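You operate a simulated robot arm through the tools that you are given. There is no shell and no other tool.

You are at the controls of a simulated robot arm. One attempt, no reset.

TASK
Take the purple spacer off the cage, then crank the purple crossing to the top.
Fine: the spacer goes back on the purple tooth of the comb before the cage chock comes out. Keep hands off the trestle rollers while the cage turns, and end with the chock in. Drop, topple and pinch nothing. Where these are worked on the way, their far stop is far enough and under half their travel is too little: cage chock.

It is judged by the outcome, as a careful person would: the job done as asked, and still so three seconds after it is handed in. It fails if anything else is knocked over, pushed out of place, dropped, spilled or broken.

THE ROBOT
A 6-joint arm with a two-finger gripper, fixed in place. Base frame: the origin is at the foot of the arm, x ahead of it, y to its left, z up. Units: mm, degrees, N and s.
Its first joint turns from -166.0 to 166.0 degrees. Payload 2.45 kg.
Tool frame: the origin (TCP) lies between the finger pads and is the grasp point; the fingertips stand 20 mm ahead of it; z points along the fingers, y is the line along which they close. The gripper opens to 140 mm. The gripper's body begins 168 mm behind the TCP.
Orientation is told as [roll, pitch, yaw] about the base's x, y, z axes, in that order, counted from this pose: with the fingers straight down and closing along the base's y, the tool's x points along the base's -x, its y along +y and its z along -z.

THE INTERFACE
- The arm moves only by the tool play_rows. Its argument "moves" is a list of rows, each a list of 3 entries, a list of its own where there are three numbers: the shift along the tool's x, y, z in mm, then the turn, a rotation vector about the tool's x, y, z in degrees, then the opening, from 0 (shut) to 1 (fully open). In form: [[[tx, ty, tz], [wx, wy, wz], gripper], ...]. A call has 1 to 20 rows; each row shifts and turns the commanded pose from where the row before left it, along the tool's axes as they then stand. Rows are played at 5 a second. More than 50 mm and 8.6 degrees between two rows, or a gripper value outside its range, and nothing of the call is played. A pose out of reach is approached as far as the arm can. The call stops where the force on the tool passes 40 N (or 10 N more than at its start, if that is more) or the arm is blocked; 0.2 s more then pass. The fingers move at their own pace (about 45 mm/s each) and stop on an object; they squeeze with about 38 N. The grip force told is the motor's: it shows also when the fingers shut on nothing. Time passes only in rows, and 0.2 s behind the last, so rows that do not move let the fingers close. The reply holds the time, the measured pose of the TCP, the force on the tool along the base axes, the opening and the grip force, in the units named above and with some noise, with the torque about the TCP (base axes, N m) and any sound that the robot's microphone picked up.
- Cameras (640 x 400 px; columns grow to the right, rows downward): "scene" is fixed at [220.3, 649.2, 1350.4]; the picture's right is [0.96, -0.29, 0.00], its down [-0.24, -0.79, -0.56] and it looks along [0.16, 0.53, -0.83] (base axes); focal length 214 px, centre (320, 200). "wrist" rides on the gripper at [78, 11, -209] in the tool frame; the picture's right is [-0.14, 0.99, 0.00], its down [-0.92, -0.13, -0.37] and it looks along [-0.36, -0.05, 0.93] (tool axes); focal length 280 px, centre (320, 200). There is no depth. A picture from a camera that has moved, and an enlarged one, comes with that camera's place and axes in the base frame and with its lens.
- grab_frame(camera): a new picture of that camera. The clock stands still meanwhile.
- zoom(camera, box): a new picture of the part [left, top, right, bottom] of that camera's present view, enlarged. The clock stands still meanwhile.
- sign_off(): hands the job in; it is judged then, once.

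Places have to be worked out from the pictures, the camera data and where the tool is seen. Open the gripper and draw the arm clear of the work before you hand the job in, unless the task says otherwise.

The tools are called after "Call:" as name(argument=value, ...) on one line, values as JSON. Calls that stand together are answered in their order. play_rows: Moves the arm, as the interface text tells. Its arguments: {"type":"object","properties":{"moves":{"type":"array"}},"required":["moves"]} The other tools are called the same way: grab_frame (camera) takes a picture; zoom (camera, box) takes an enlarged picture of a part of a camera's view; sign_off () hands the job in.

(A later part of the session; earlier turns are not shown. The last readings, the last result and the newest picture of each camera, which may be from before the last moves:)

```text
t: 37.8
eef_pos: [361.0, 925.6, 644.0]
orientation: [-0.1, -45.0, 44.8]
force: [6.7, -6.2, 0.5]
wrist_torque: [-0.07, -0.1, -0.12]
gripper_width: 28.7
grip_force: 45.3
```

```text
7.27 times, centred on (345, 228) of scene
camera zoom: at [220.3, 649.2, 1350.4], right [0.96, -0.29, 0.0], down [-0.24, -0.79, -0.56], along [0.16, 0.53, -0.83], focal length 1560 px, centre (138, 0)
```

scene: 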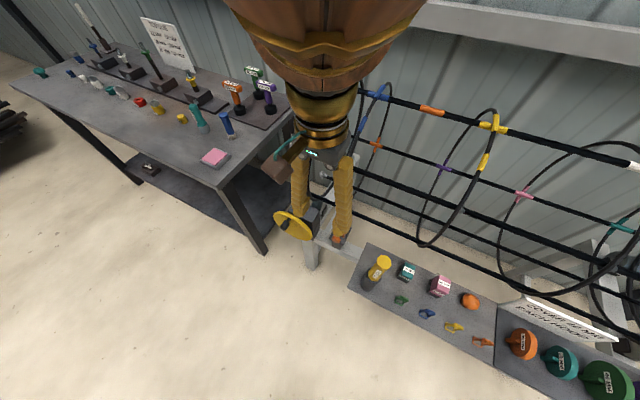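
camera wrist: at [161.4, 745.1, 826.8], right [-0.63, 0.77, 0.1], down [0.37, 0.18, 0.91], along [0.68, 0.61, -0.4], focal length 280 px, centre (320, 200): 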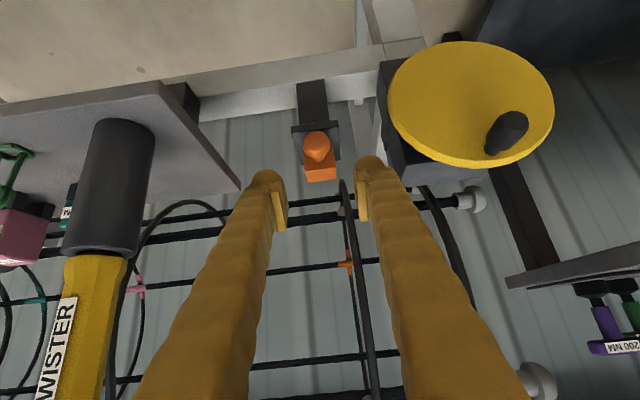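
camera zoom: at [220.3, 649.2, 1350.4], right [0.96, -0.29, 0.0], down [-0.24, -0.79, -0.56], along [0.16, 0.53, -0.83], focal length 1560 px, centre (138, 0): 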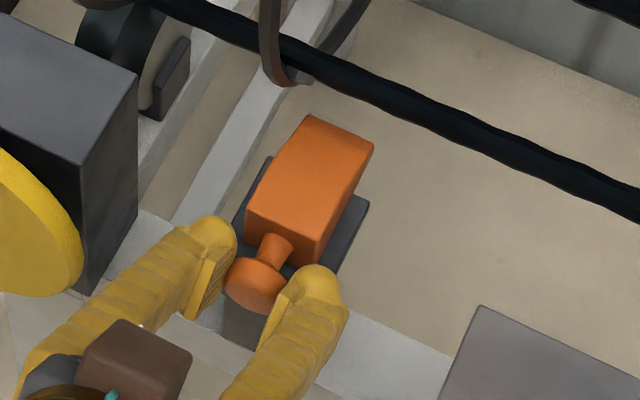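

The knob is gripped at 28.7 mm. I'll relieve the small side load and start pulling the chock straight out toward the robot in small steps, watching the force.

Call:
play_rows(moves=[[[0, -0.8, 0], [0, 0, 0], 0.0], [[2.83, 0, -2.83], [0, 0, 0], 0.0], [[2.83, 0, -2.83], [0, 0, 0], 0.0], [[2.83, 0, -2.83], [0, 0, 0], 0.0], [[2.83, 0, -2.83], [0, 0, 0], 0.0]])

Call:
zoom(camera="scene", box=[310, 200, 380, 255])

```text
t: 39.0
eef_pos: [349.4, 915.2, 643.4]
orientation: [0.0, -45.0, 45.0]
force: [-3.9, 7.5, -0.9]
wrist_torque: [0.03, 0.03, 0.11]
gripper_width: 28.8
grip_force: 44.8
```

```text
7.27 times, centred on (345, 228) of scene
camera zoom: at [220.3, 649.2, 1350.4], right [0.96, -0.29, 0.0], down [-0.24, -0.79, -0.56], along [0.16, 0.53, -0.83], focal length 1560 px, centre (138, 0)
```

zoom: 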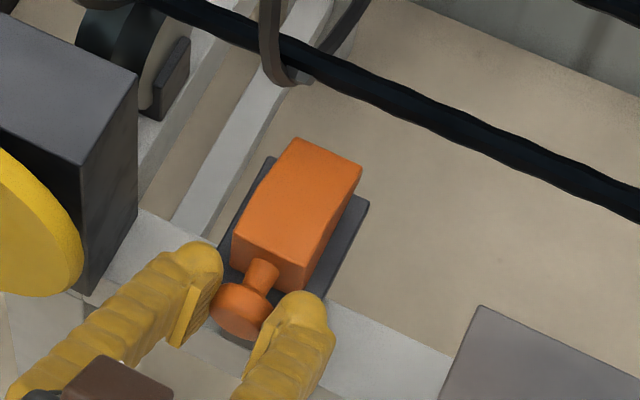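

The chock slides with the knob at low force. I'll keep pulling toward its far stop.

Call:
play_rows(moves=[[[2.83, 0.3, -2.83], [0, 0, 0], 0.0], [[2.83, 0, -2.83], [0, 0, 0], 0.0], [[2.83, 0, -2.83], [0, 0, 0], 0.0], [[2.83, 0, -2.83], [0, 0, 0], 0.0], [[2.83, 0, -2.83], [0, 0, 0], 0.0], [[2.83, 0, -2.83], [0, 0, 0], 0.0]])

Call:
zoom(camera="scene", box=[310, 200, 380, 255])

```text
t: 40.4
eef_pos: [333.5, 897.9, 643.9]
orientation: [0.0, -45.0, 45.0]
force: [-2.8, 5.4, 6.6]
wrist_torque: [0.14, -0.07, 0.03]
gripper_width: 28.6
grip_force: 44.9
```

```text
7.27 times, centred on (345, 228) of scene
camera zoom: at [220.3, 649.2, 1350.4], right [0.96, -0.29, 0.0], down [-0.24, -0.79, -0.56], along [0.16, 0.53, -0.83], focal length 1560 px, centre (138, 0)
```

zoom: 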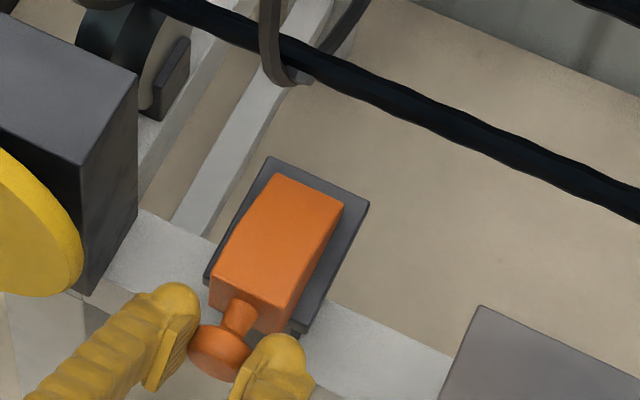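

About 39 mm out so far, still moving freely. I'll continue in small steps to find the stop.

Call:
play_rows(moves=[[[2.83, 0, -2.83], [0, 0, 0], 0.0], [[2.83, 0, -2.83], [0, 0, 0], 0.0], [[2.83, 0, -2.83], [0, 0, 0], 0.0], [[2.83, 0, -2.83], [0, 0, 0], 0.0]])

Call:
zoom(camera="scene", box=[310, 200, 380, 255])

```text
t: 41.4
eef_pos: [320.9, 886.8, 644.2]
orientation: [0.0, -45.1, 44.9]
force: [15.7, 16.2, 15.2]
wrist_torque: [0.27, -0.26, 0.0]
gripper_width: 25.6
grip_force: 45.0
```

```text
7.27 times, centred on (345, 228) of scene
camera zoom: at [220.3, 649.2, 1350.4], right [0.96, -0.29, 0.0], down [-0.24, -0.79, -0.56], along [0.16, 0.53, -0.83], focal length 1560 px, centre (138, 0)
```

zoom: 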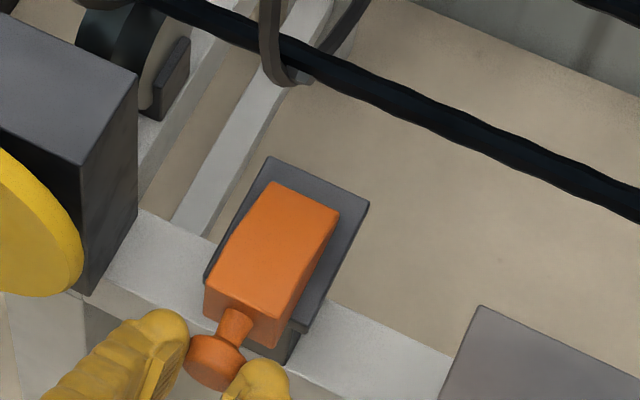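

Force rose to about 22 N against the pull and the grip began to slip, so the chock is at its far stop, about 45 mm out. I'll ease back slightly, open the fingers, and back the tool away.

Call:
play_rows(moves=[[[-2, 0, 2], [0, 0, 0], 0.0], [[0, 0, 0], [0, 0, 0], 0.25], [[0, 0, 0], [0, 0, 0], 0.4], [[0, 0, 0], [0, 0, 0], 0.4], [[0, 0, -15], [0, 0, 0], 0.4], [[0, 0, -25], [0, 0, 0], 0.4], [[0, 0, -40], [0, 0, 0], 0.4], [[0, 0, -40], [0, 0, 0], 0.4]])

Call:
zoom(camera="scene", box=[250, 160, 380, 255])

Call:
grab_frame(camera="wrist")

```text
t: 43.2
eef_pos: [263.3, 828.8, 725.7]
orientation: [-0.1, -45.1, 45.0]
force: [-0.8, 0.6, -0.3]
wrist_torque: [-0.04, 0.01, 0.0]
gripper_width: 56.1
grip_force: 0.1
```

```text
4.21 times, centred on (315, 208) of scene
camera zoom: at [220.3, 649.2, 1350.4], right [0.96, -0.29, 0.0], down [-0.24, -0.79, -0.56], along [0.16, 0.53, -0.83], focal length 903 px, centre (341, 168)
```

zoom: 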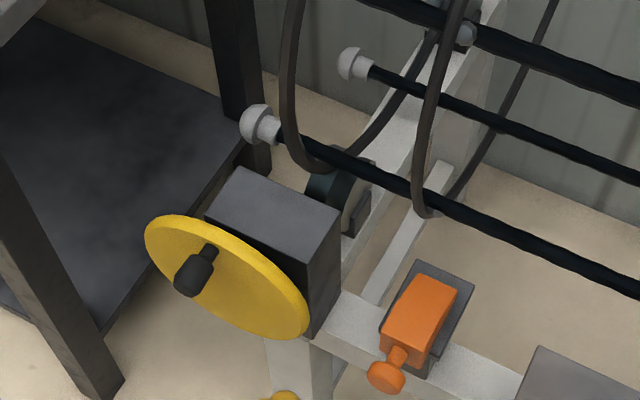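

```text
taken
camera wrist: at [113.1, 692.9, 818.0], right [-0.63, 0.77, 0.1], down [0.37, 0.19, 0.91], along [0.68, 0.61, -0.4], focal length 280 px, centre (320, 200)
```

wrist: 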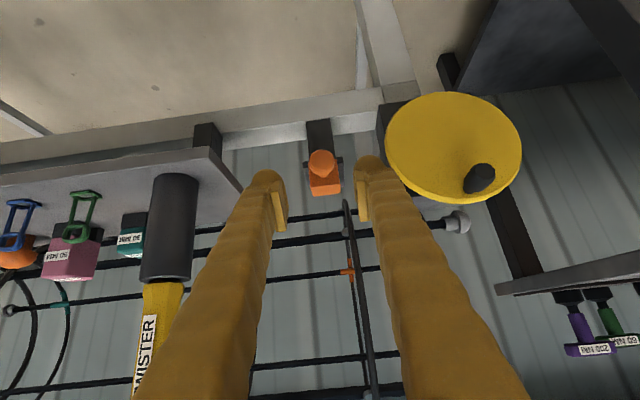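

The chock is fully out on its rail. Now I'll measure the crank wheel and handle closely from both cameras.

Call:
zoom(camera="wrist", box=[370, 80, 530, 215])

Call:
zoom(camera="scene", box=[270, 200, 330, 245])

Call:
grab_frame(camera="scene")

```text
2.96 times, centred on (450, 148) of wrist
camera zoom: at [113.1, 692.9, 818.0], right [-0.63, 0.77, 0.1], down [0.37, 0.19, 0.91], along [0.68, 0.61, -0.4], focal length 831 px, centre (-65, 356)
```

zoom: 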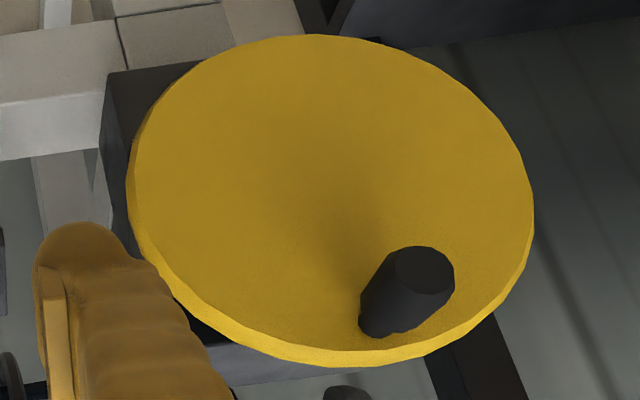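

```text
8.89 times, centred on (300, 222) of scene
camera zoom: at [220.3, 649.2, 1350.4], right [0.96, -0.29, 0.0], down [-0.24, -0.79, -0.56], along [0.16, 0.53, -0.83], focal length 1906 px, centre (498, 0)
```

zoom: 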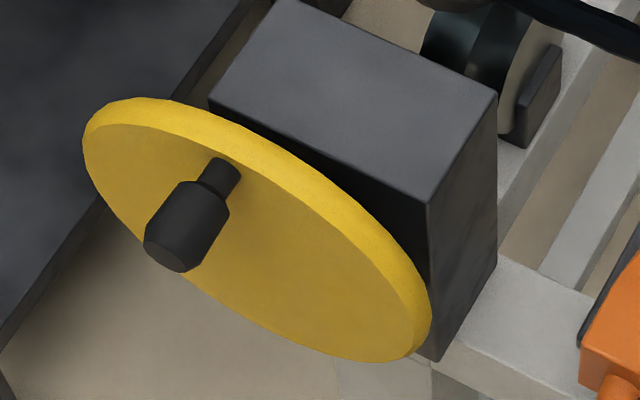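

```text
taken
```

scene: 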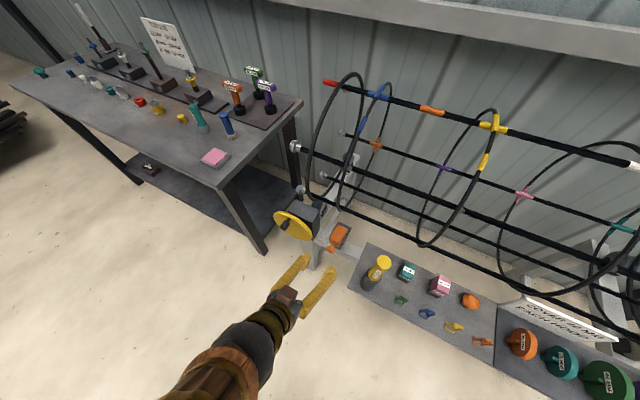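

I place the wheel centre near (888, -570.5) in slide/axis coordinates at z≈618, with the handle at its top: z≈687, ~26 mm diameter, grip spanning about 846–876. I'll move sideways in front of it and tilt the tool nearer to horizontal, at a 100 mm standoff.

Call:
play_rows(moves=[[[5.3, 42.5, -0.7], [0, 0, 0], 0.4], [[5.3, 42.5, -0.7], [0, 0, 0], 0.4], [[5.3, 42.5, -0.7], [0, 0, 0], 0.4], [[5.3, 42.5, -0.7], [0, 0, 0], 0.4], [[0, 0, 0], [0, -7.5, 0], 0.4], [[0, 0, 0], [0, -7.5, 0], 0.4], [[0, 0, 0], [0, -7.5, 0], 0.4], [[0, 0, 0], [0, -7.5, 0], 0.4]])

Call:
grab_frame(camera="wrist")

Call:
zoom(camera="scene", box=[240, 180, 370, 270])

```text
t: 45.0
eef_pos: [130.2, 937.7, 715.9]
orientation: [0.4, -75.1, 44.7]
force: [0.0, -0.1, 0.0]
wrist_torque: [-0.02, 0.0, -0.01]
gripper_width: 56.0
grip_force: 0.0
```

```text
taken
camera wrist: at [-33.6, 788.4, 694.2], right [-0.68, 0.73, 0.13], down [0.01, -0.18, 0.98], along [0.74, 0.67, 0.11], focal length 280 px, centre (320, 200)
```

wrist: 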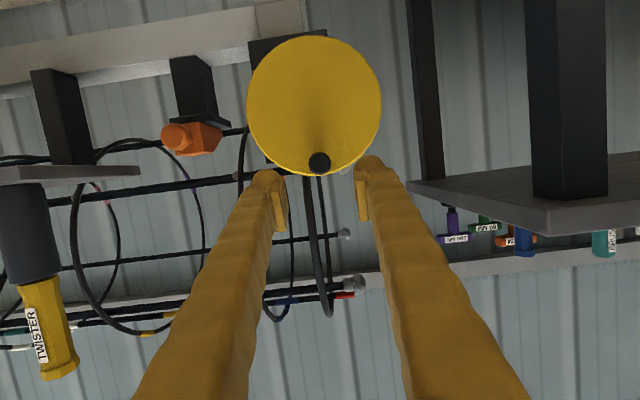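

```text
4.44 times, centred on (305, 225) of scene
camera zoom: at [220.3, 649.2, 1350.4], right [0.96, -0.29, 0.0], down [-0.24, -0.79, -0.56], along [0.16, 0.53, -0.83], focal length 953 px, centre (387, 89)
```

zoom: 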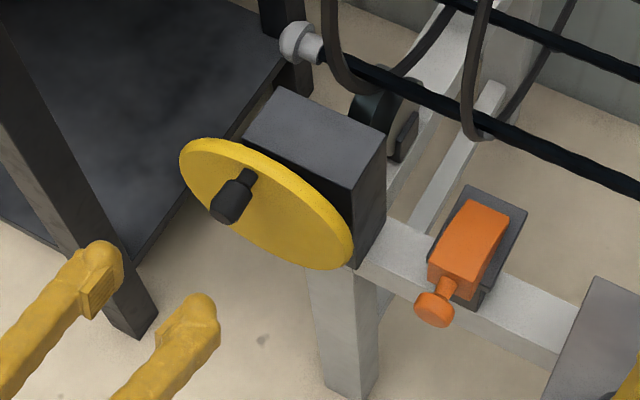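

The camera now looks straight at the wheel (picture upside down), and the handle is end-on near the axis between the fingers. I'll zoom to measure the offset.

Call:
zoom(camera="wrist", box=[240, 30, 400, 190])

Call:
zoom(camera="wrist", box=[180, 230, 380, 350])

```text
2.50 times, centred on (320, 110) of wrist
camera zoom: at [-33.6, 788.4, 694.2], right [-0.68, 0.73, 0.13], down [0.01, -0.18, 0.98], along [0.74, 0.67, 0.11], focal length 701 px, centre (320, 425)
```

zoom: 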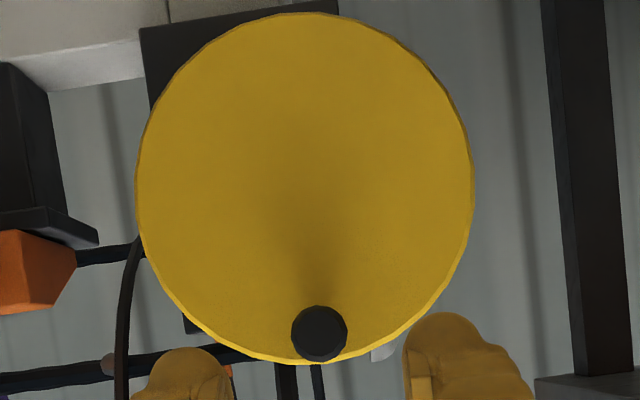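

```text
3.20 times, centred on (280, 290) of wrist
camera zoom: at [-33.6, 788.4, 694.2], right [-0.68, 0.73, 0.13], down [0.01, -0.18, 0.98], along [0.74, 0.67, 0.11], focal length 897 px, centre (448, -88)
```

zoom: 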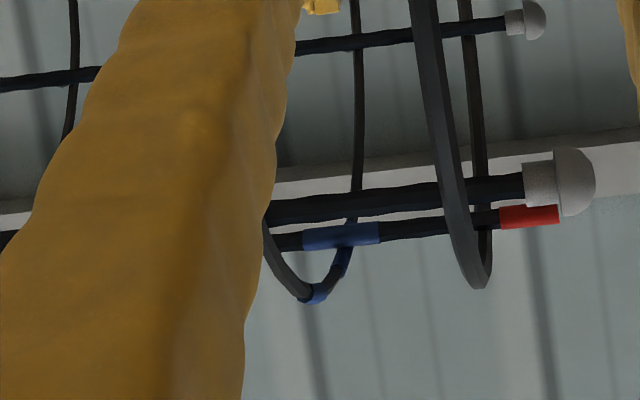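

The handle is centred (y≈0) at about z 689, with its end about 97 mm ahead. The wheel centre is at z≈617, so the crank radius is about 72 mm. I'll advance 75 mm, check, then take the last stretch.

Call:
play_rows(moves=[[[0, 0, 25], [0, 0, 0], 0.36], [[0, 0, 25], [0, 0, 0], 0.36], [[0, 0, 25], [0, 0, 0], 0.36]])

Call:
zoom(camera="wrist", box=[220, 60, 420, 220])

Call:
zoom(camera="scene", box=[250, 190, 350, 260])

```text
t: 45.8
eef_pos: [183.6, 990.0, 695.7]
orientation: [0.2, -75.0, 44.9]
force: [-0.5, 0.3, -0.3]
wrist_torque: [0.01, 0.0, -0.02]
gripper_width: 50.5
grip_force: 0.0
```

```text
2.50 times, centred on (320, 140) of wrist
camera zoom: at [18.6, 839.7, 674.1], right [-0.68, 0.73, 0.13], down [0.01, -0.17, 0.98], along [0.74, 0.67, 0.11], focal length 701 px, centre (320, 350)
```

zoom: 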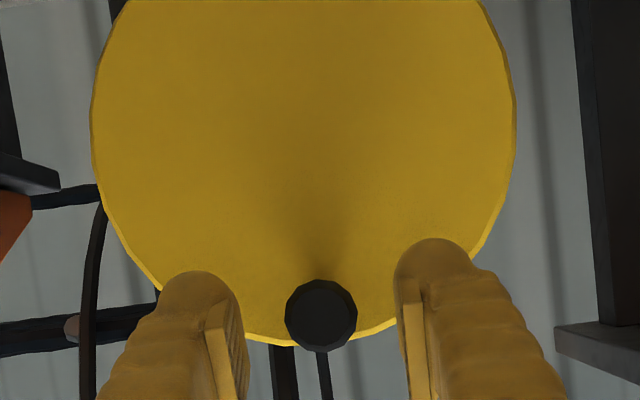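

```text
5.71 times, centred on (300, 225) of scene
camera zoom: at [220.3, 649.2, 1350.4], right [0.96, -0.29, 0.0], down [-0.24, -0.79, -0.56], along [0.16, 0.53, -0.83], focal length 1226 px, centre (434, 57)
```

zoom: 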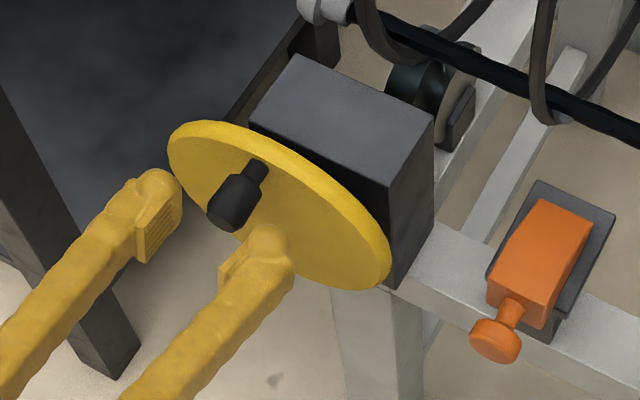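

It's aligned, with the cap about 22 mm ahead and centred. I'll advance 28 mm and close on the grip.

Call:
play_rows(moves=[[[0, 0.5, 14], [0, 0, 0], 0.36], [[0, 0, 14], [0, 0, 0], 0.36], [[0, 0, 0], [0, 0, 0], 0.0], [[0, 0, 0], [0, 0, 0], 0.0], [[0, 0, 0], [0, 0, 0], 0.0]])

Call:
zoom(camera="scene", box=[250, 190, 350, 260])

Call:
zoom(camera="scene", box=[380, 80, 540, 260])

```text
t: 47.0
eef_pos: [200.4, 1007.1, 689.0]
orientation: [0.1, -74.9, 45.0]
force: [1.6, 4.0, -2.9]
wrist_torque: [0.02, 0.04, 0.01]
gripper_width: 23.6
grip_force: 33.7
```

```text
5.71 times, centred on (300, 225) of scene
camera zoom: at [220.3, 649.2, 1350.4], right [0.96, -0.29, 0.0], down [-0.24, -0.79, -0.56], along [0.16, 0.53, -0.83], focal length 1226 px, centre (434, 57)
```

zoom: 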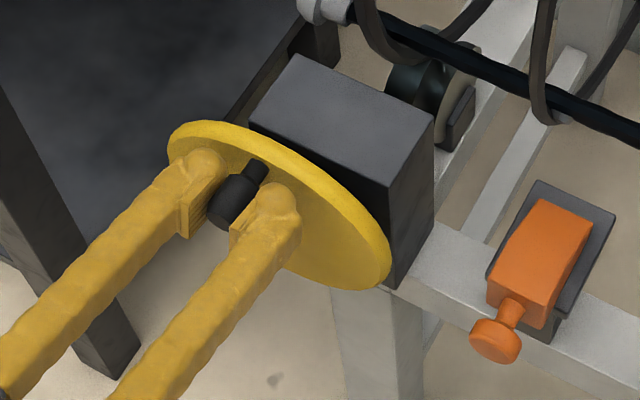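

```text
2.22 times, centred on (460, 170) of scene
camera zoom: at [220.3, 649.2, 1350.4], right [0.96, -0.29, 0.0], down [-0.24, -0.79, -0.56], along [0.16, 0.53, -0.83], focal length 477 px, centre (9, 267)
```

zoom: 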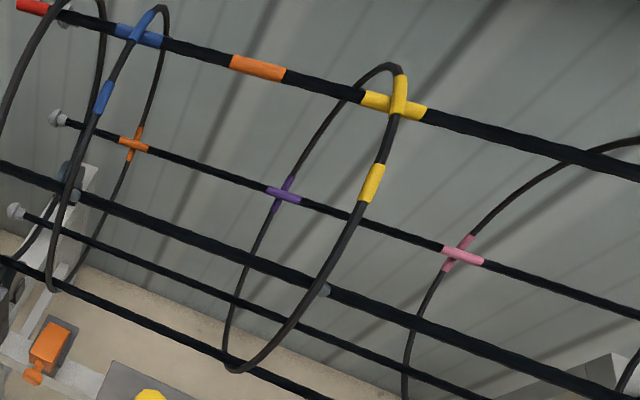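

The handle is held at 23.6 mm. I'll try a small crank arc of about 28° toward the left side and watch the cage for the direction it turns.

Call:
play_rows(moves=[[[0.52, 8.77, 0.14], [0, 0, 0], 0.0], [[1.55, 8.65, 0.41], [0, 0, 0], 0.0], [[2.55, 8.38, 0.68], [0, 0, 0], 0.0], [[3.53, 8.0, 0.94], [0, 0, 0], 0.0]])

Call:
zoom(camera="scene", box=[250, 190, 350, 260])

Call:
zoom(camera="scene", box=[380, 80, 540, 260])

```text
t: 48.0
eef_pos: [175.7, 1033.9, 680.3]
orientation: [0.3, -75.0, 44.9]
force: [9.5, 12.9, -2.5]
wrist_torque: [0.07, 0.17, 0.07]
gripper_width: 23.7
grip_force: 45.1
```

```text
5.71 times, centred on (300, 225) of scene
camera zoom: at [220.3, 649.2, 1350.4], right [0.96, -0.29, 0.0], down [-0.24, -0.79, -0.56], along [0.16, 0.53, -0.83], focal length 1226 px, centre (434, 57)
```

zoom: 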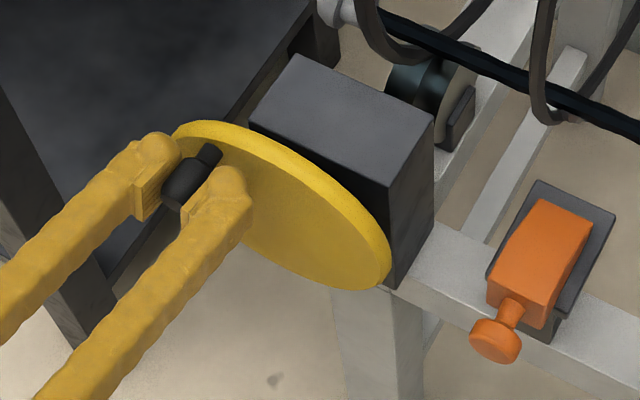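

```text
2.22 times, centred on (460, 170) of scene
camera zoom: at [220.3, 649.2, 1350.4], right [0.96, -0.29, 0.0], down [-0.24, -0.79, -0.56], along [0.16, 0.53, -0.83], focal length 477 px, centre (9, 267)
```

zoom: 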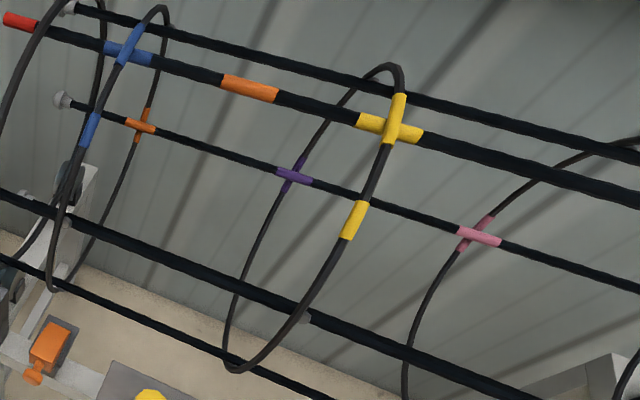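

The cage turns the right way: the purple crossing rises on the wall side, by roughly 10° of cage for 28° of crank. That means about 0.9 of a crank turn in all. I'll continue the arc and monitor forces.

Call:
play_rows(moves=[[[4.43, 7.5, 1.19], [0, 0, 0], 0.0], [[5.28, 6.88, 1.42], [0, 0, 0], 0.0], [[6.06, 6.16, 1.62], [0, 0, 0], 0.0], [[6.74, 5.35, 1.81], [0, 0, 0], 0.0], [[7.31, 4.46, 1.96], [0, 0, 0], 0.0]])

Call:
zoom(camera="scene", box=[250, 190, 350, 260])

Call:
zoom(camera="scene", box=[380, 80, 540, 260])

```text
t: 49.2
eef_pos: [157.2, 1053.0, 648.6]
orientation: [0.0, -74.9, 45.0]
force: [7.0, -11.4, -7.8]
wrist_torque: [-0.06, 0.01, -0.07]
gripper_width: 23.5
grip_force: 45.3
```

```text
5.71 times, centred on (300, 225) of scene
camera zoom: at [220.3, 649.2, 1350.4], right [0.96, -0.29, 0.0], down [-0.24, -0.79, -0.56], along [0.16, 0.53, -0.83], focal length 1226 px, centre (434, 57)
```

zoom: 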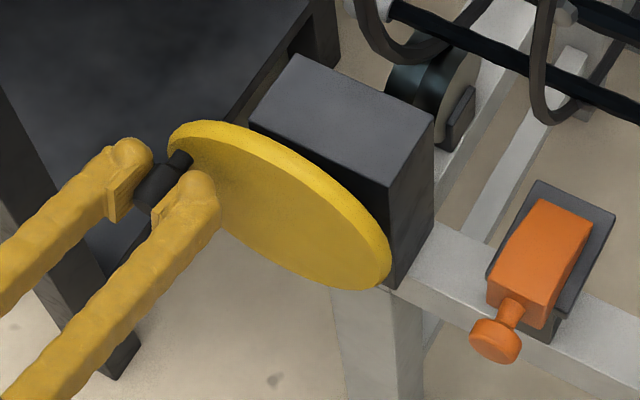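

```text
2.22 times, centred on (460, 170) of scene
camera zoom: at [220.3, 649.2, 1350.4], right [0.96, -0.29, 0.0], down [-0.24, -0.79, -0.56], along [0.16, 0.53, -0.83], focal length 477 px, centre (9, 267)
```

zoom: 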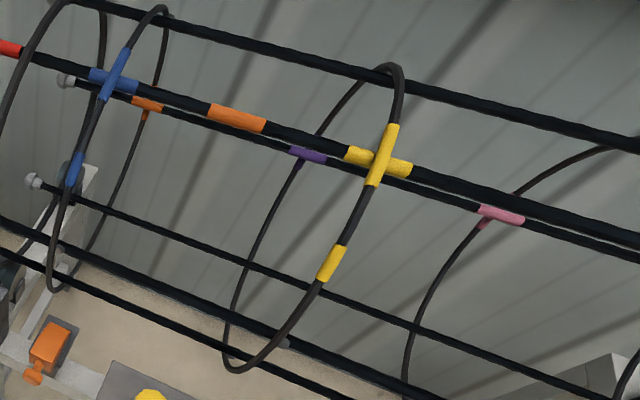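

Purple is climbing as intended; the radial load is about 15 N inward, so I'll trim the crank radius to 71 mm and continue.

Call:
play_rows(moves=[[[8.12, 2.57, 2.18], [0, 0, 0], 0.0], [[8.03, 2.46, 2.15], [0, 0, 0], 0.0], [[8.26, 1.43, 2.21], [0, 0, 0], 0.0], [[8.36, 0.38, 2.24], [0, 0, 0], 0.0], [[8.35, -0.68, 2.24], [0, 0, 0], 0.0], [[8.21, -1.73, 2.2], [0, 0, 0], 0.0]])

Call:
zoom(camera="scene", box=[250, 190, 350, 260])

Call:
zoom(camera="scene", box=[380, 80, 540, 260])

```text
t: 50.3
eef_pos: [152.2, 1056.3, 612.3]
orientation: [-0.2, -75.1, 45.0]
force: [3.5, -1.9, -4.9]
wrist_torque: [-0.04, 0.3, 0.0]
gripper_width: 23.5
grip_force: 44.9
stopped in row 5: the force on the tool passed its limit at 42 N (the readings are from after the stop); the commanded pose is now the measured one
```

```text
5.71 times, centred on (300, 225) of scene
camera zoom: at [220.3, 649.2, 1350.4], right [0.96, -0.29, 0.0], down [-0.24, -0.79, -0.56], along [0.16, 0.53, -0.83], focal length 1226 px, centre (434, 57)
```

zoom: 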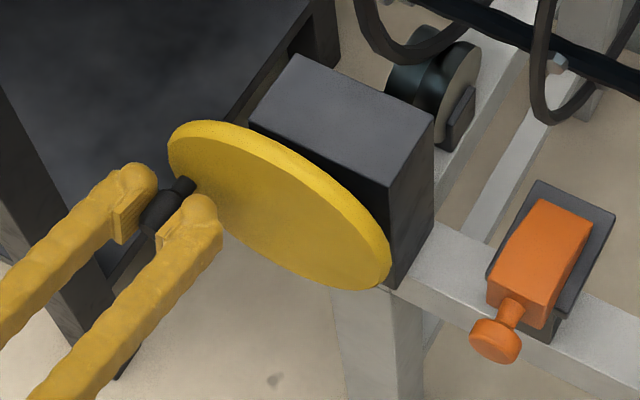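

```text
2.22 times, centred on (460, 170) of scene
camera zoom: at [220.3, 649.2, 1350.4], right [0.96, -0.29, 0.0], down [-0.24, -0.79, -0.56], along [0.16, 0.53, -0.83], focal length 477 px, centre (9, 267)
```

zoom: 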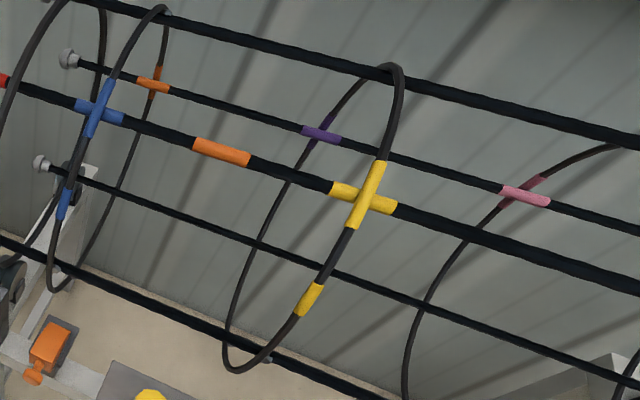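

The force limit tripped gently at 42 N; re-fitting the handle positions gives a crank radius of about 67.5 mm around (572, 620.5). I'll continue on that corrected circle in smaller steps.

Call:
play_rows(moves=[[[6.76, -1.5, 1.81], [0, 0, 0], 0.0], [[6.57, -2.0, 1.76], [0, 0, 0], 0.0], [[6.28, -2.6, 1.68], [0, 0, 0], 0.0], [[6.09, -3.3, 1.63], [0, 0, 0], 0.0]])

Call:
zoom(camera="scene", box=[250, 190, 350, 260])

```text
t: 51.3
eef_pos: [159.3, 1051.0, 583.5]
orientation: [-0.1, -75.0, 45.0]
force: [-0.6, 11.5, -7.9]
wrist_torque: [0.08, 0.25, 0.03]
gripper_width: 23.2
grip_force: 44.6
```

```text
5.71 times, centred on (300, 225) of scene
camera zoom: at [220.3, 649.2, 1350.4], right [0.96, -0.29, 0.0], down [-0.24, -0.79, -0.56], along [0.16, 0.53, -0.83], focal length 1226 px, centre (434, 57)
```

zoom: 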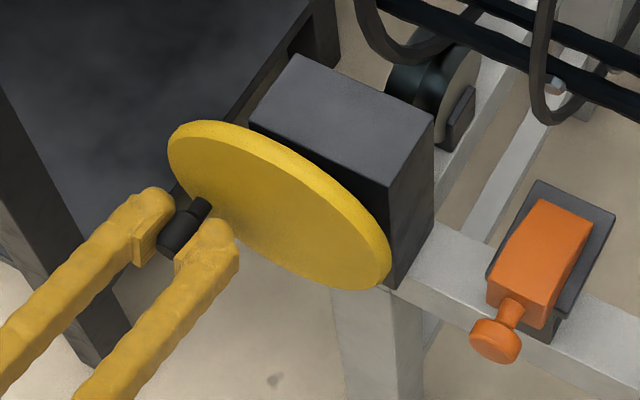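

Only modest forces now (about 11 N outward). I'll trim the radius to about 69.5 mm and carry on downward around the wheel.

Call:
play_rows(moves=[[[7.34, -2.7, 1.97], [0, 0, 0], 0.0], [[5.41, -4.6, 1.45], [0, 0, 0], 0.0], [[4.93, -5.1, 1.32], [0, 0, 0], 0.0], [[4.44, -5.6, 1.19], [0, 0, 0], 0.0], [[3.86, -6.1, 1.04], [0, 0, 0], 0.0]])

Call:
zoom(camera="scene", box=[250, 190, 350, 260])

Call:
zoom(camera="scene", box=[380, 80, 540, 260])

```text
t: 52.5
eef_pos: [177.3, 1031.7, 556.2]
orientation: [-0.2, -75.0, 45.0]
force: [-0.5, -7.2, -2.6]
wrist_torque: [0.11, 0.15, -0.06]
gripper_width: 23.4
grip_force: 45.3
```

```text
5.71 times, centred on (300, 225) of scene
camera zoom: at [220.3, 649.2, 1350.4], right [0.96, -0.29, 0.0], down [-0.24, -0.79, -0.56], along [0.16, 0.53, -0.83], focal length 1226 px, centre (434, 57)
```

zoom: 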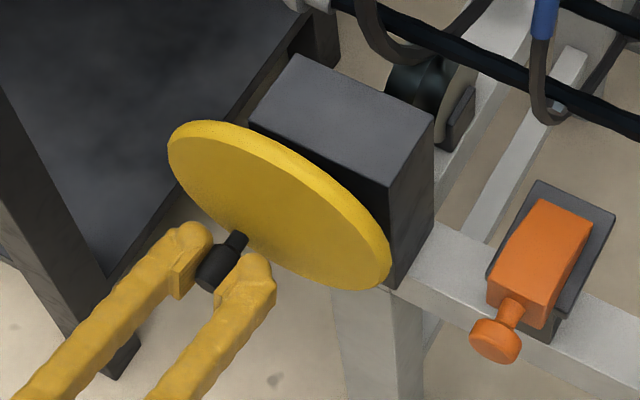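

```text
2.22 times, centred on (460, 170) of scene
camera zoom: at [220.3, 649.2, 1350.4], right [0.96, -0.29, 0.0], down [-0.24, -0.79, -0.56], along [0.16, 0.53, -0.83], focal length 477 px, centre (9, 267)
```

zoom: 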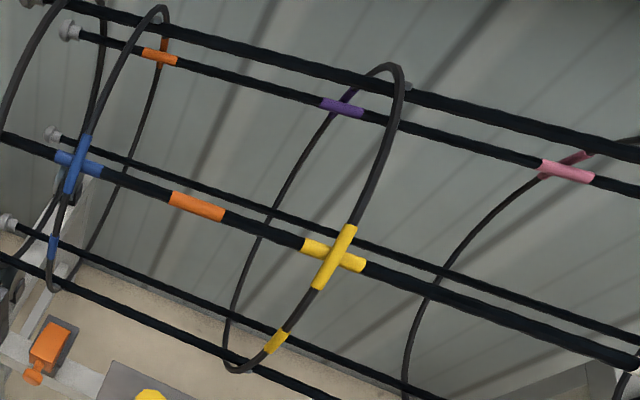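

The cage has turned about 48° for 150° of crank, so the ratio is near 1:3 and one full crank turn gives about 120°. I'll continue through the bottom of the circle.

Call:
play_rows(moves=[[[5.02, -7.4, 1.35], [0, 0, 0], 0.0], [[2.8, -8.1, 0.75], [0, 0, 0], 0.0], [[1.74, -8.3, 0.47], [0, 0, 0], 0.0], [[0.87, -8.6, 0.23], [0, 0, 0], 0.0], [[-0.29, -8.5, -0.08], [0, 0, 0], 0.0], [[-1.16, -8.5, -0.31], [0, 0, 0], 0.0]])

Call:
zoom(camera="scene", box=[250, 190, 350, 260])

Call:
zoom(camera="scene", box=[380, 80, 540, 260])

```text
t: 53.9
eef_pos: [209.9, 1006.4, 550.1]
orientation: [-2.8, -74.7, 47.2]
force: [-18.5, -29.2, -15.5]
wrist_torque: [0.02, 0.29, -0.05]
gripper_width: 23.8
grip_force: 45.1
out of reach, approached as far as the arm can: row 5, 6
```

```text
5.71 times, centred on (300, 225) of scene
camera zoom: at [220.3, 649.2, 1350.4], right [0.96, -0.29, 0.0], down [-0.24, -0.79, -0.56], along [0.16, 0.53, -0.83], focal length 1226 px, centre (434, 57)
```

zoom: 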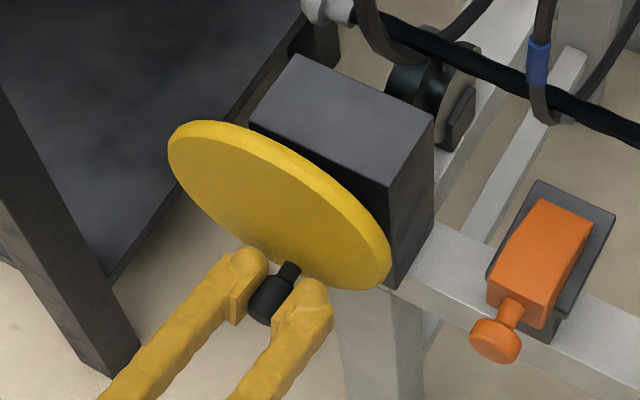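

```text
2.22 times, centred on (460, 170) of scene
camera zoom: at [220.3, 649.2, 1350.4], right [0.96, -0.29, 0.0], down [-0.24, -0.79, -0.56], along [0.16, 0.53, -0.83], focal length 477 px, centre (9, 267)
```

zoom: 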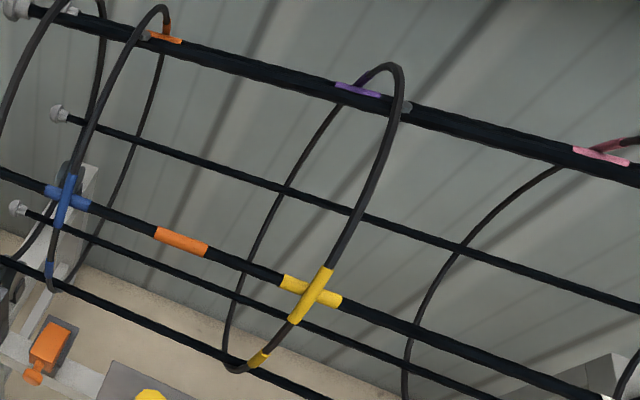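

The arm reported out of reach for the last two rows near the bottom, where it bends too far with a nearly horizontal tool, and force along the handle built up. I'll back off slightly and reduce the tool tilt to about 60°, pivoting about the finger-closing axis while holding the handle.

Call:
play_rows(moves=[[[1.0, 4, -3.5], [0, 0, 0], 0.0], [[0, 0, 0], [0, 5, 0], 0.0], [[0, 0, 0], [0, 5, 0], 0.0], [[0, 0, 0], [0, 5, 0], 0.0]])

Call:
zoom(camera="scene", box=[250, 190, 350, 260])

```text
t: 54.9
eef_pos: [204.7, 1009.1, 556.1]
orientation: [0.1, -60.2, 44.7]
force: [10.1, 7.6, 13.1]
wrist_torque: [0.93, -0.9, -0.03]
gripper_width: 23.8
grip_force: 45.0
```

```text
5.71 times, centred on (300, 225) of scene
camera zoom: at [220.3, 649.2, 1350.4], right [0.96, -0.29, 0.0], down [-0.24, -0.79, -0.56], along [0.16, 0.53, -0.83], focal length 1226 px, centre (434, 57)
```

zoom: 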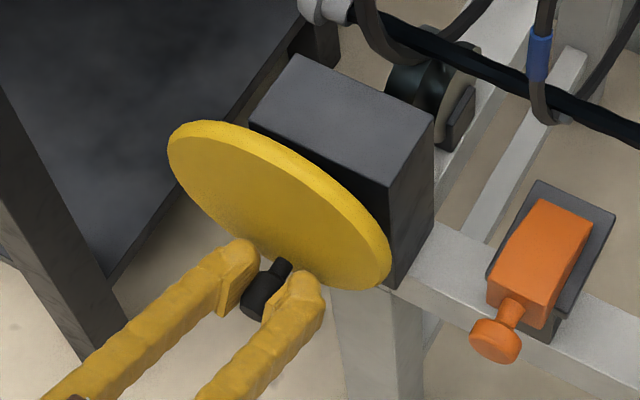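

It's reachable again at 60° tilt, but pivoting left some twist in the grip. I'll open briefly to relieve it and check that the wheel holds still and where the handle sits.

Call:
play_rows(moves=[[[0, 0, 0], [0, 0, 0], 0.25], [[0, 0, 0], [0, 0, 0], 0.3], [[0, 0, 0], [0, 0, 0], 0.3]])

Call:
zoom(camera="wrist", box=[220, 60, 420, 220])

Call:
zoom(camera="scene", box=[250, 190, 350, 260])

Call:
zoom(camera="scene", box=[380, 80, 540, 260])

```text
t: 55.7
eef_pos: [204.9, 1008.5, 551.9]
orientation: [-0.1, -60.0, 44.9]
force: [0.0, 0.4, 0.1]
wrist_torque: [0.0, 0.01, 0.01]
gripper_width: 41.8
grip_force: 0.1
```

```text
2.50 times, centred on (320, 140) of wrist
camera zoom: at [41.4, 861.1, 589.3], right [-0.65, 0.75, 0.12], down [0.19, 0.01, 0.98], along [0.74, 0.66, -0.15], focal length 701 px, centre (320, 350)
```

zoom: 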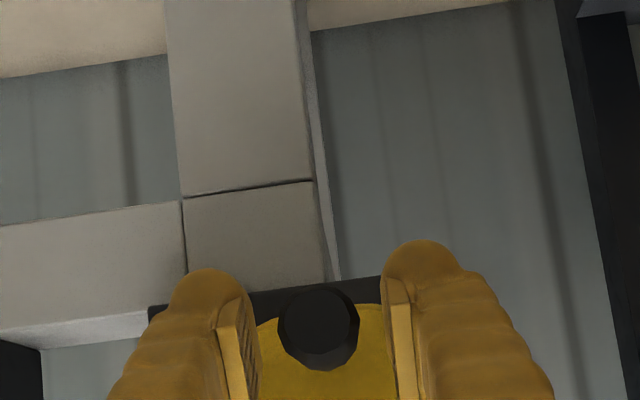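

```text
5.71 times, centred on (300, 225) of scene
camera zoom: at [220.3, 649.2, 1350.4], right [0.96, -0.29, 0.0], down [-0.24, -0.79, -0.56], along [0.16, 0.53, -0.83], focal length 1226 px, centre (434, 57)
```

zoom: 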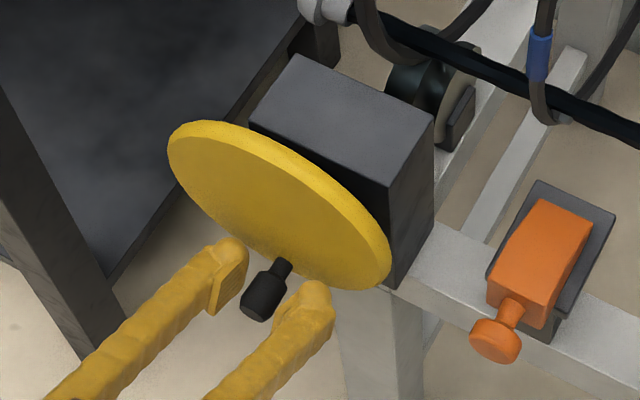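

```text
2.22 times, centred on (460, 170) of scene
camera zoom: at [220.3, 649.2, 1350.4], right [0.96, -0.29, 0.0], down [-0.24, -0.79, -0.56], along [0.16, 0.53, -0.83], focal length 477 px, centre (9, 267)
```

zoom: 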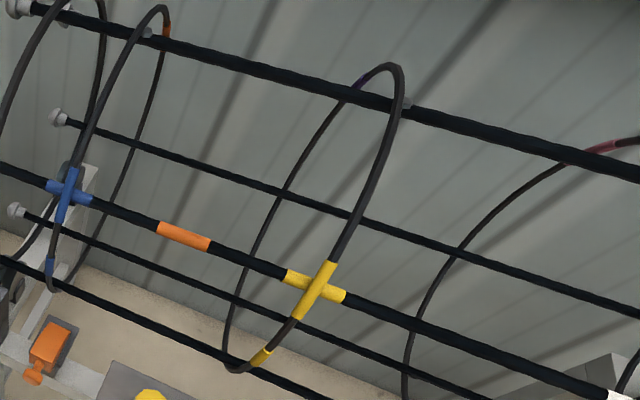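

The wheel and cage hold still when released. The cage is about 60° round, with purple now hidden behind the top rod at 30°, and the handle is at the bottom. From top and bottom positions the crank radius is 69.4 mm, centred at z≈619.6. I'll regrip and continue up the right side.

Call:
play_rows(moves=[[[0, 1, 0], [0, 0, 0], 0.3], [[0, 0, 0], [0, 0, 0], 0.0], [[0, 0, 0], [0, 0, 0], 0.0], [[0, 0, 0], [0, 0, 0], 0.0], [[-0.6, -8, -0.35], [0, 0, 0], 0.0], [[-1.47, -8.3, -0.85], [0, 0, 0], 0.0], [[-2.34, -8, -1.35], [0, 0, 0], 0.0], [[-3.12, -7.6, -1.8], [0, 0, 0], 0.0]])

Call:
zoom(camera="scene", box=[250, 190, 350, 260])

```text
t: 57.5
eef_pos: [225.6, 987.2, 561.9]
orientation: [-0.2, -59.9, 44.8]
force: [-9.1, -4.6, 0.5]
wrist_torque: [-0.13, -0.11, 0.13]
gripper_width: 23.5
grip_force: 45.0
```

```text
5.71 times, centred on (300, 225) of scene
camera zoom: at [220.3, 649.2, 1350.4], right [0.96, -0.29, 0.0], down [-0.24, -0.79, -0.56], along [0.16, 0.53, -0.83], focal length 1226 px, centre (434, 57)
```

zoom: 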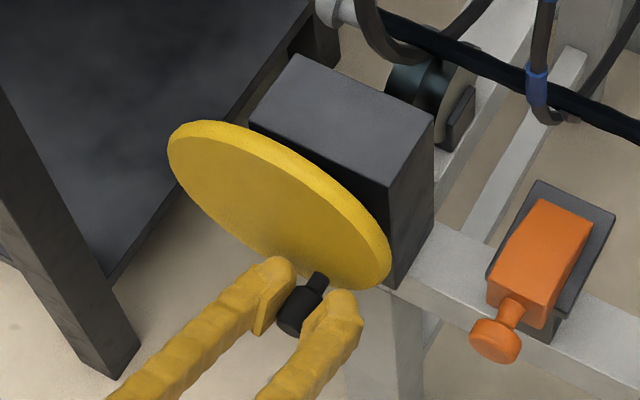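

Forces are low. I'll continue up the right side.

Call:
play_rows(moves=[[[-3.98, -7.2, -2.3], [0, 0, 0], 0.0], [[-4.59, -6.5, -2.65], [0, 0, 0], 0.0], [[-5.37, -5.9, -3.1], [0, 0, 0], 0.0], [[-5.89, -5.0, -3.4], [0, 0, 0], 0.0], [[-6.41, -4.2, -3.7], [0, 0, 0], 0.0]])

Call:
zoom(camera="scene", box=[250, 190, 350, 260])

Call:
zoom(camera="scene", box=[380, 80, 540, 260])

```text
t: 58.7
eef_pos: [247.5, 965.2, 593.2]
orientation: [0.0, -60.1, 44.8]
force: [-4.2, 3.8, 2.0]
wrist_torque: [-0.12, 0.01, 0.17]
gripper_width: 23.5
grip_force: 44.7
```

```text
5.71 times, centred on (300, 225) of scene
camera zoom: at [220.3, 649.2, 1350.4], right [0.96, -0.29, 0.0], down [-0.24, -0.79, -0.56], along [0.16, 0.53, -0.83], focal length 1226 px, centre (434, 57)
```

zoom: 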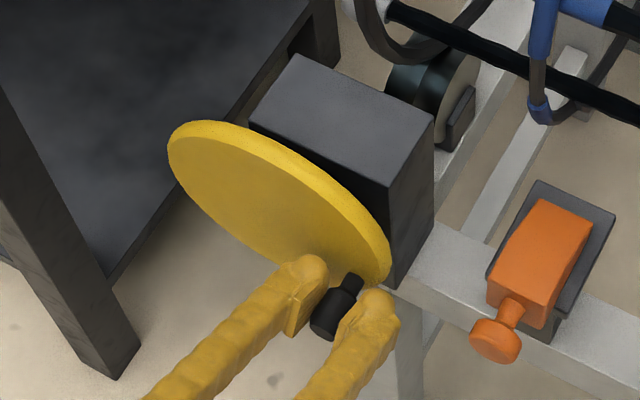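

```text
2.22 times, centred on (460, 170) of scene
camera zoom: at [220.3, 649.2, 1350.4], right [0.96, -0.29, 0.0], down [-0.24, -0.79, -0.56], along [0.16, 0.53, -0.83], focal length 477 px, centre (9, 267)
```

zoom: 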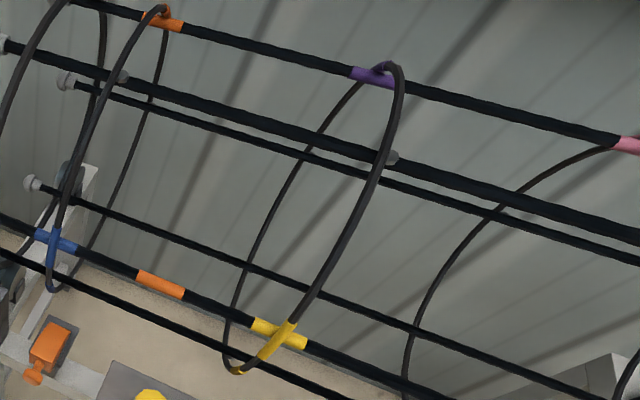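

Purple is now rising toward the top from the wall side. I'll keep going.

Call:
play_rows(moves=[[[-6.75, -3.2, -3.9], [0, 0, 0], 0.0], [[-7.1, -2.3, -4.1], [0, 0, 0], 0.0], [[-7.27, -1.2, -4.2], [0, 0, 0], 0.0], [[-7.27, -0.3, -4.2], [0, 0, 0], 0.0], [[-7.36, 0.9, -4.25], [0, 0, 0], 0.0], [[-7.1, 1.8, -4.1], [0, 0, 0], 0.0]])

Call:
zoom(camera="scene", box=[250, 190, 350, 260])

Call:
zoom(camera="scene", box=[380, 80, 540, 260])

```text
t: 60.2
eef_pos: [252.7, 958.9, 640.2]
orientation: [-0.2, -60.0, 44.6]
force: [3.1, -5.0, 2.3]
wrist_torque: [0.02, -0.08, 0.09]
gripper_width: 22.9
grip_force: 44.7
stopped in row 6: the force on the tool passed its limit at 43 N (the readings are from after the stop); the commanded pose is now the measured one
```

```text
5.71 times, centred on (300, 225) of scene
camera zoom: at [220.3, 649.2, 1350.4], right [0.96, -0.29, 0.0], down [-0.24, -0.79, -0.56], along [0.16, 0.53, -0.83], focal length 1226 px, centre (434, 57)
```

zoom: 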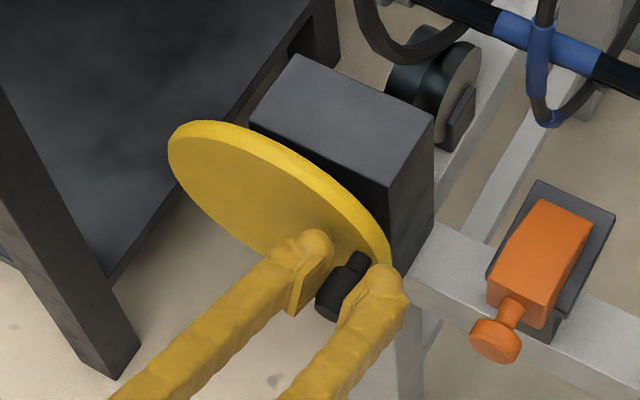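

```text
2.22 times, centred on (460, 170) of scene
camera zoom: at [220.3, 649.2, 1350.4], right [0.96, -0.29, 0.0], down [-0.24, -0.79, -0.56], along [0.16, 0.53, -0.83], focal length 477 px, centre (9, 267)
```

zoom: 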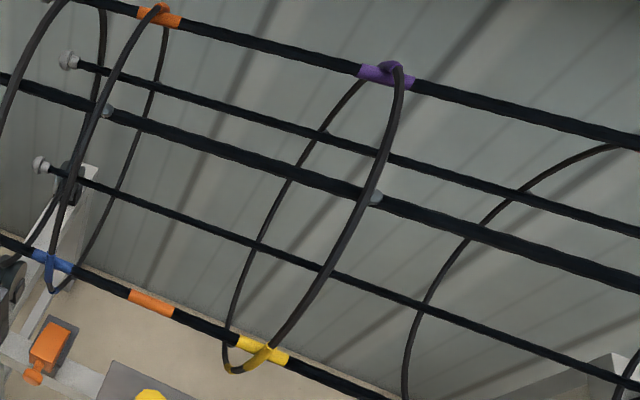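

The gentle stop at 43 N suggests I drifted slightly outward; the commanded pose is reset to the measured one. Purple is now about 30° short of the top. I'll trim inward and continue slowly.

Call:
play_rows(moves=[[[-6.67, 4.0, -3.85], [0, 0, 0], 0.0], [[-6.58, 3.9, -3.8], [0, 0, 0], 0.0], [[-6.06, 4.7, -3.5], [0, 0, 0], 0.0]])

Call:
zoom(camera="scene", box=[250, 190, 350, 260])

Call:
zoom(camera="scene", box=[380, 80, 540, 260])

```text
t: 60.8
eef_pos: [251.4, 961.0, 650.9]
orientation: [-0.4, -59.9, 44.4]
force: [-0.7, -5.5, 6.8]
wrist_torque: [0.41, -0.13, 0.0]
gripper_width: 23.6
grip_force: 45.6
stopped in row 2: the force on the tool passed its limit at 46 N (the readings are from after the stop); the commanded pose is now the measured one
```

```text
5.71 times, centred on (300, 225) of scene
camera zoom: at [220.3, 649.2, 1350.4], right [0.96, -0.29, 0.0], down [-0.24, -0.79, -0.56], along [0.16, 0.53, -0.83], focal length 1226 px, centre (434, 57)
```

zoom: 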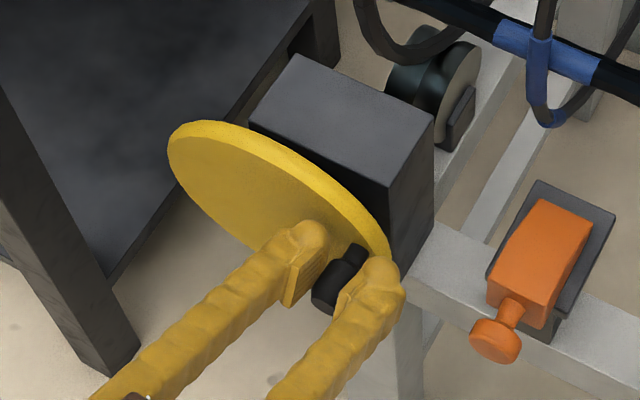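

```text
2.22 times, centred on (460, 170) of scene
camera zoom: at [220.3, 649.2, 1350.4], right [0.96, -0.29, 0.0], down [-0.24, -0.79, -0.56], along [0.16, 0.53, -0.83], focal length 477 px, centre (9, 267)
```

zoom: 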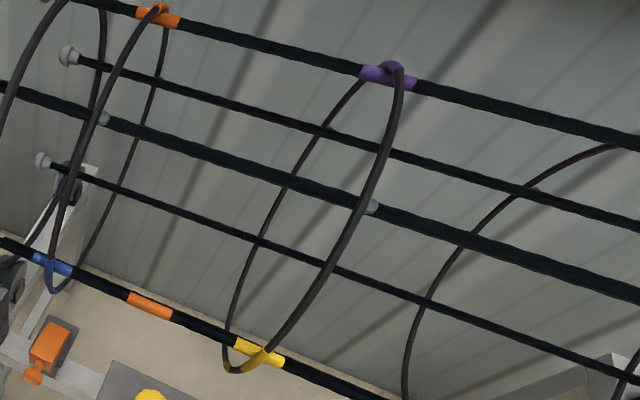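

By geometry the handle is really at about 167° (b≈-68 from centre): the fingers, clamped horizontally, have slipped upward on it by about 15 mm because I drove too fast for friction alone. I'll open, look, re-centre on the handle, and then crank more slowly.

Call:
play_rows(moves=[[[0, 0, 0], [0, 0, 0], 0.25], [[0, 0, 0], [0, 0, 0], 0.32], [[0, 0, 0], [0, 0, 0], 0.32]])

Call:
zoom(camera="wrist", box=[220, 60, 420, 220])

Call:
zoom(camera="scene", box=[250, 190, 350, 260])

```text
t: 61.6
eef_pos: [249.6, 961.7, 650.7]
orientation: [-0.3, -60.0, 44.5]
force: [0.8, 0.2, 0.1]
wrist_torque: [0.01, -0.01, -0.02]
gripper_width: 44.8
grip_force: 0.1
```

```text
2.50 times, centred on (320, 140) of wrist
camera zoom: at [85.4, 816.2, 687.6], right [-0.64, 0.76, 0.12], down [0.19, 0.01, 0.98], along [0.74, 0.65, -0.15], focal length 701 px, centre (320, 350)
```

zoom: 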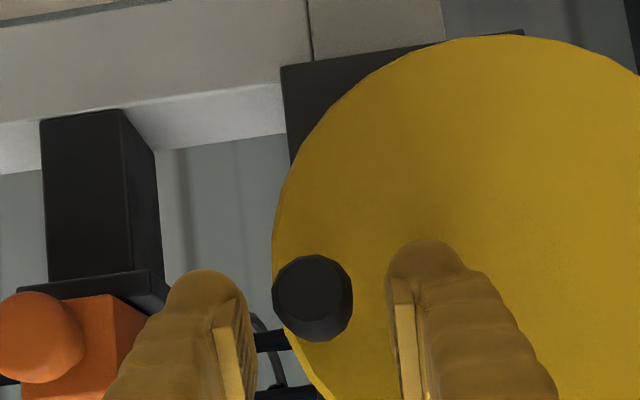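

```text
5.71 times, centred on (300, 225) of scene
camera zoom: at [220.3, 649.2, 1350.4], right [0.96, -0.29, 0.0], down [-0.24, -0.79, -0.56], along [0.16, 0.53, -0.83], focal length 1226 px, centre (434, 57)
```

zoom: 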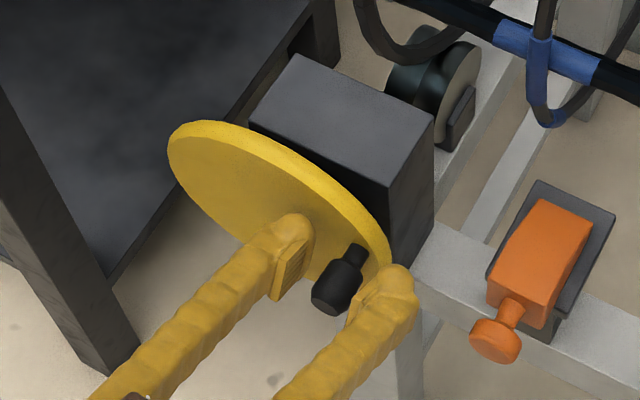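

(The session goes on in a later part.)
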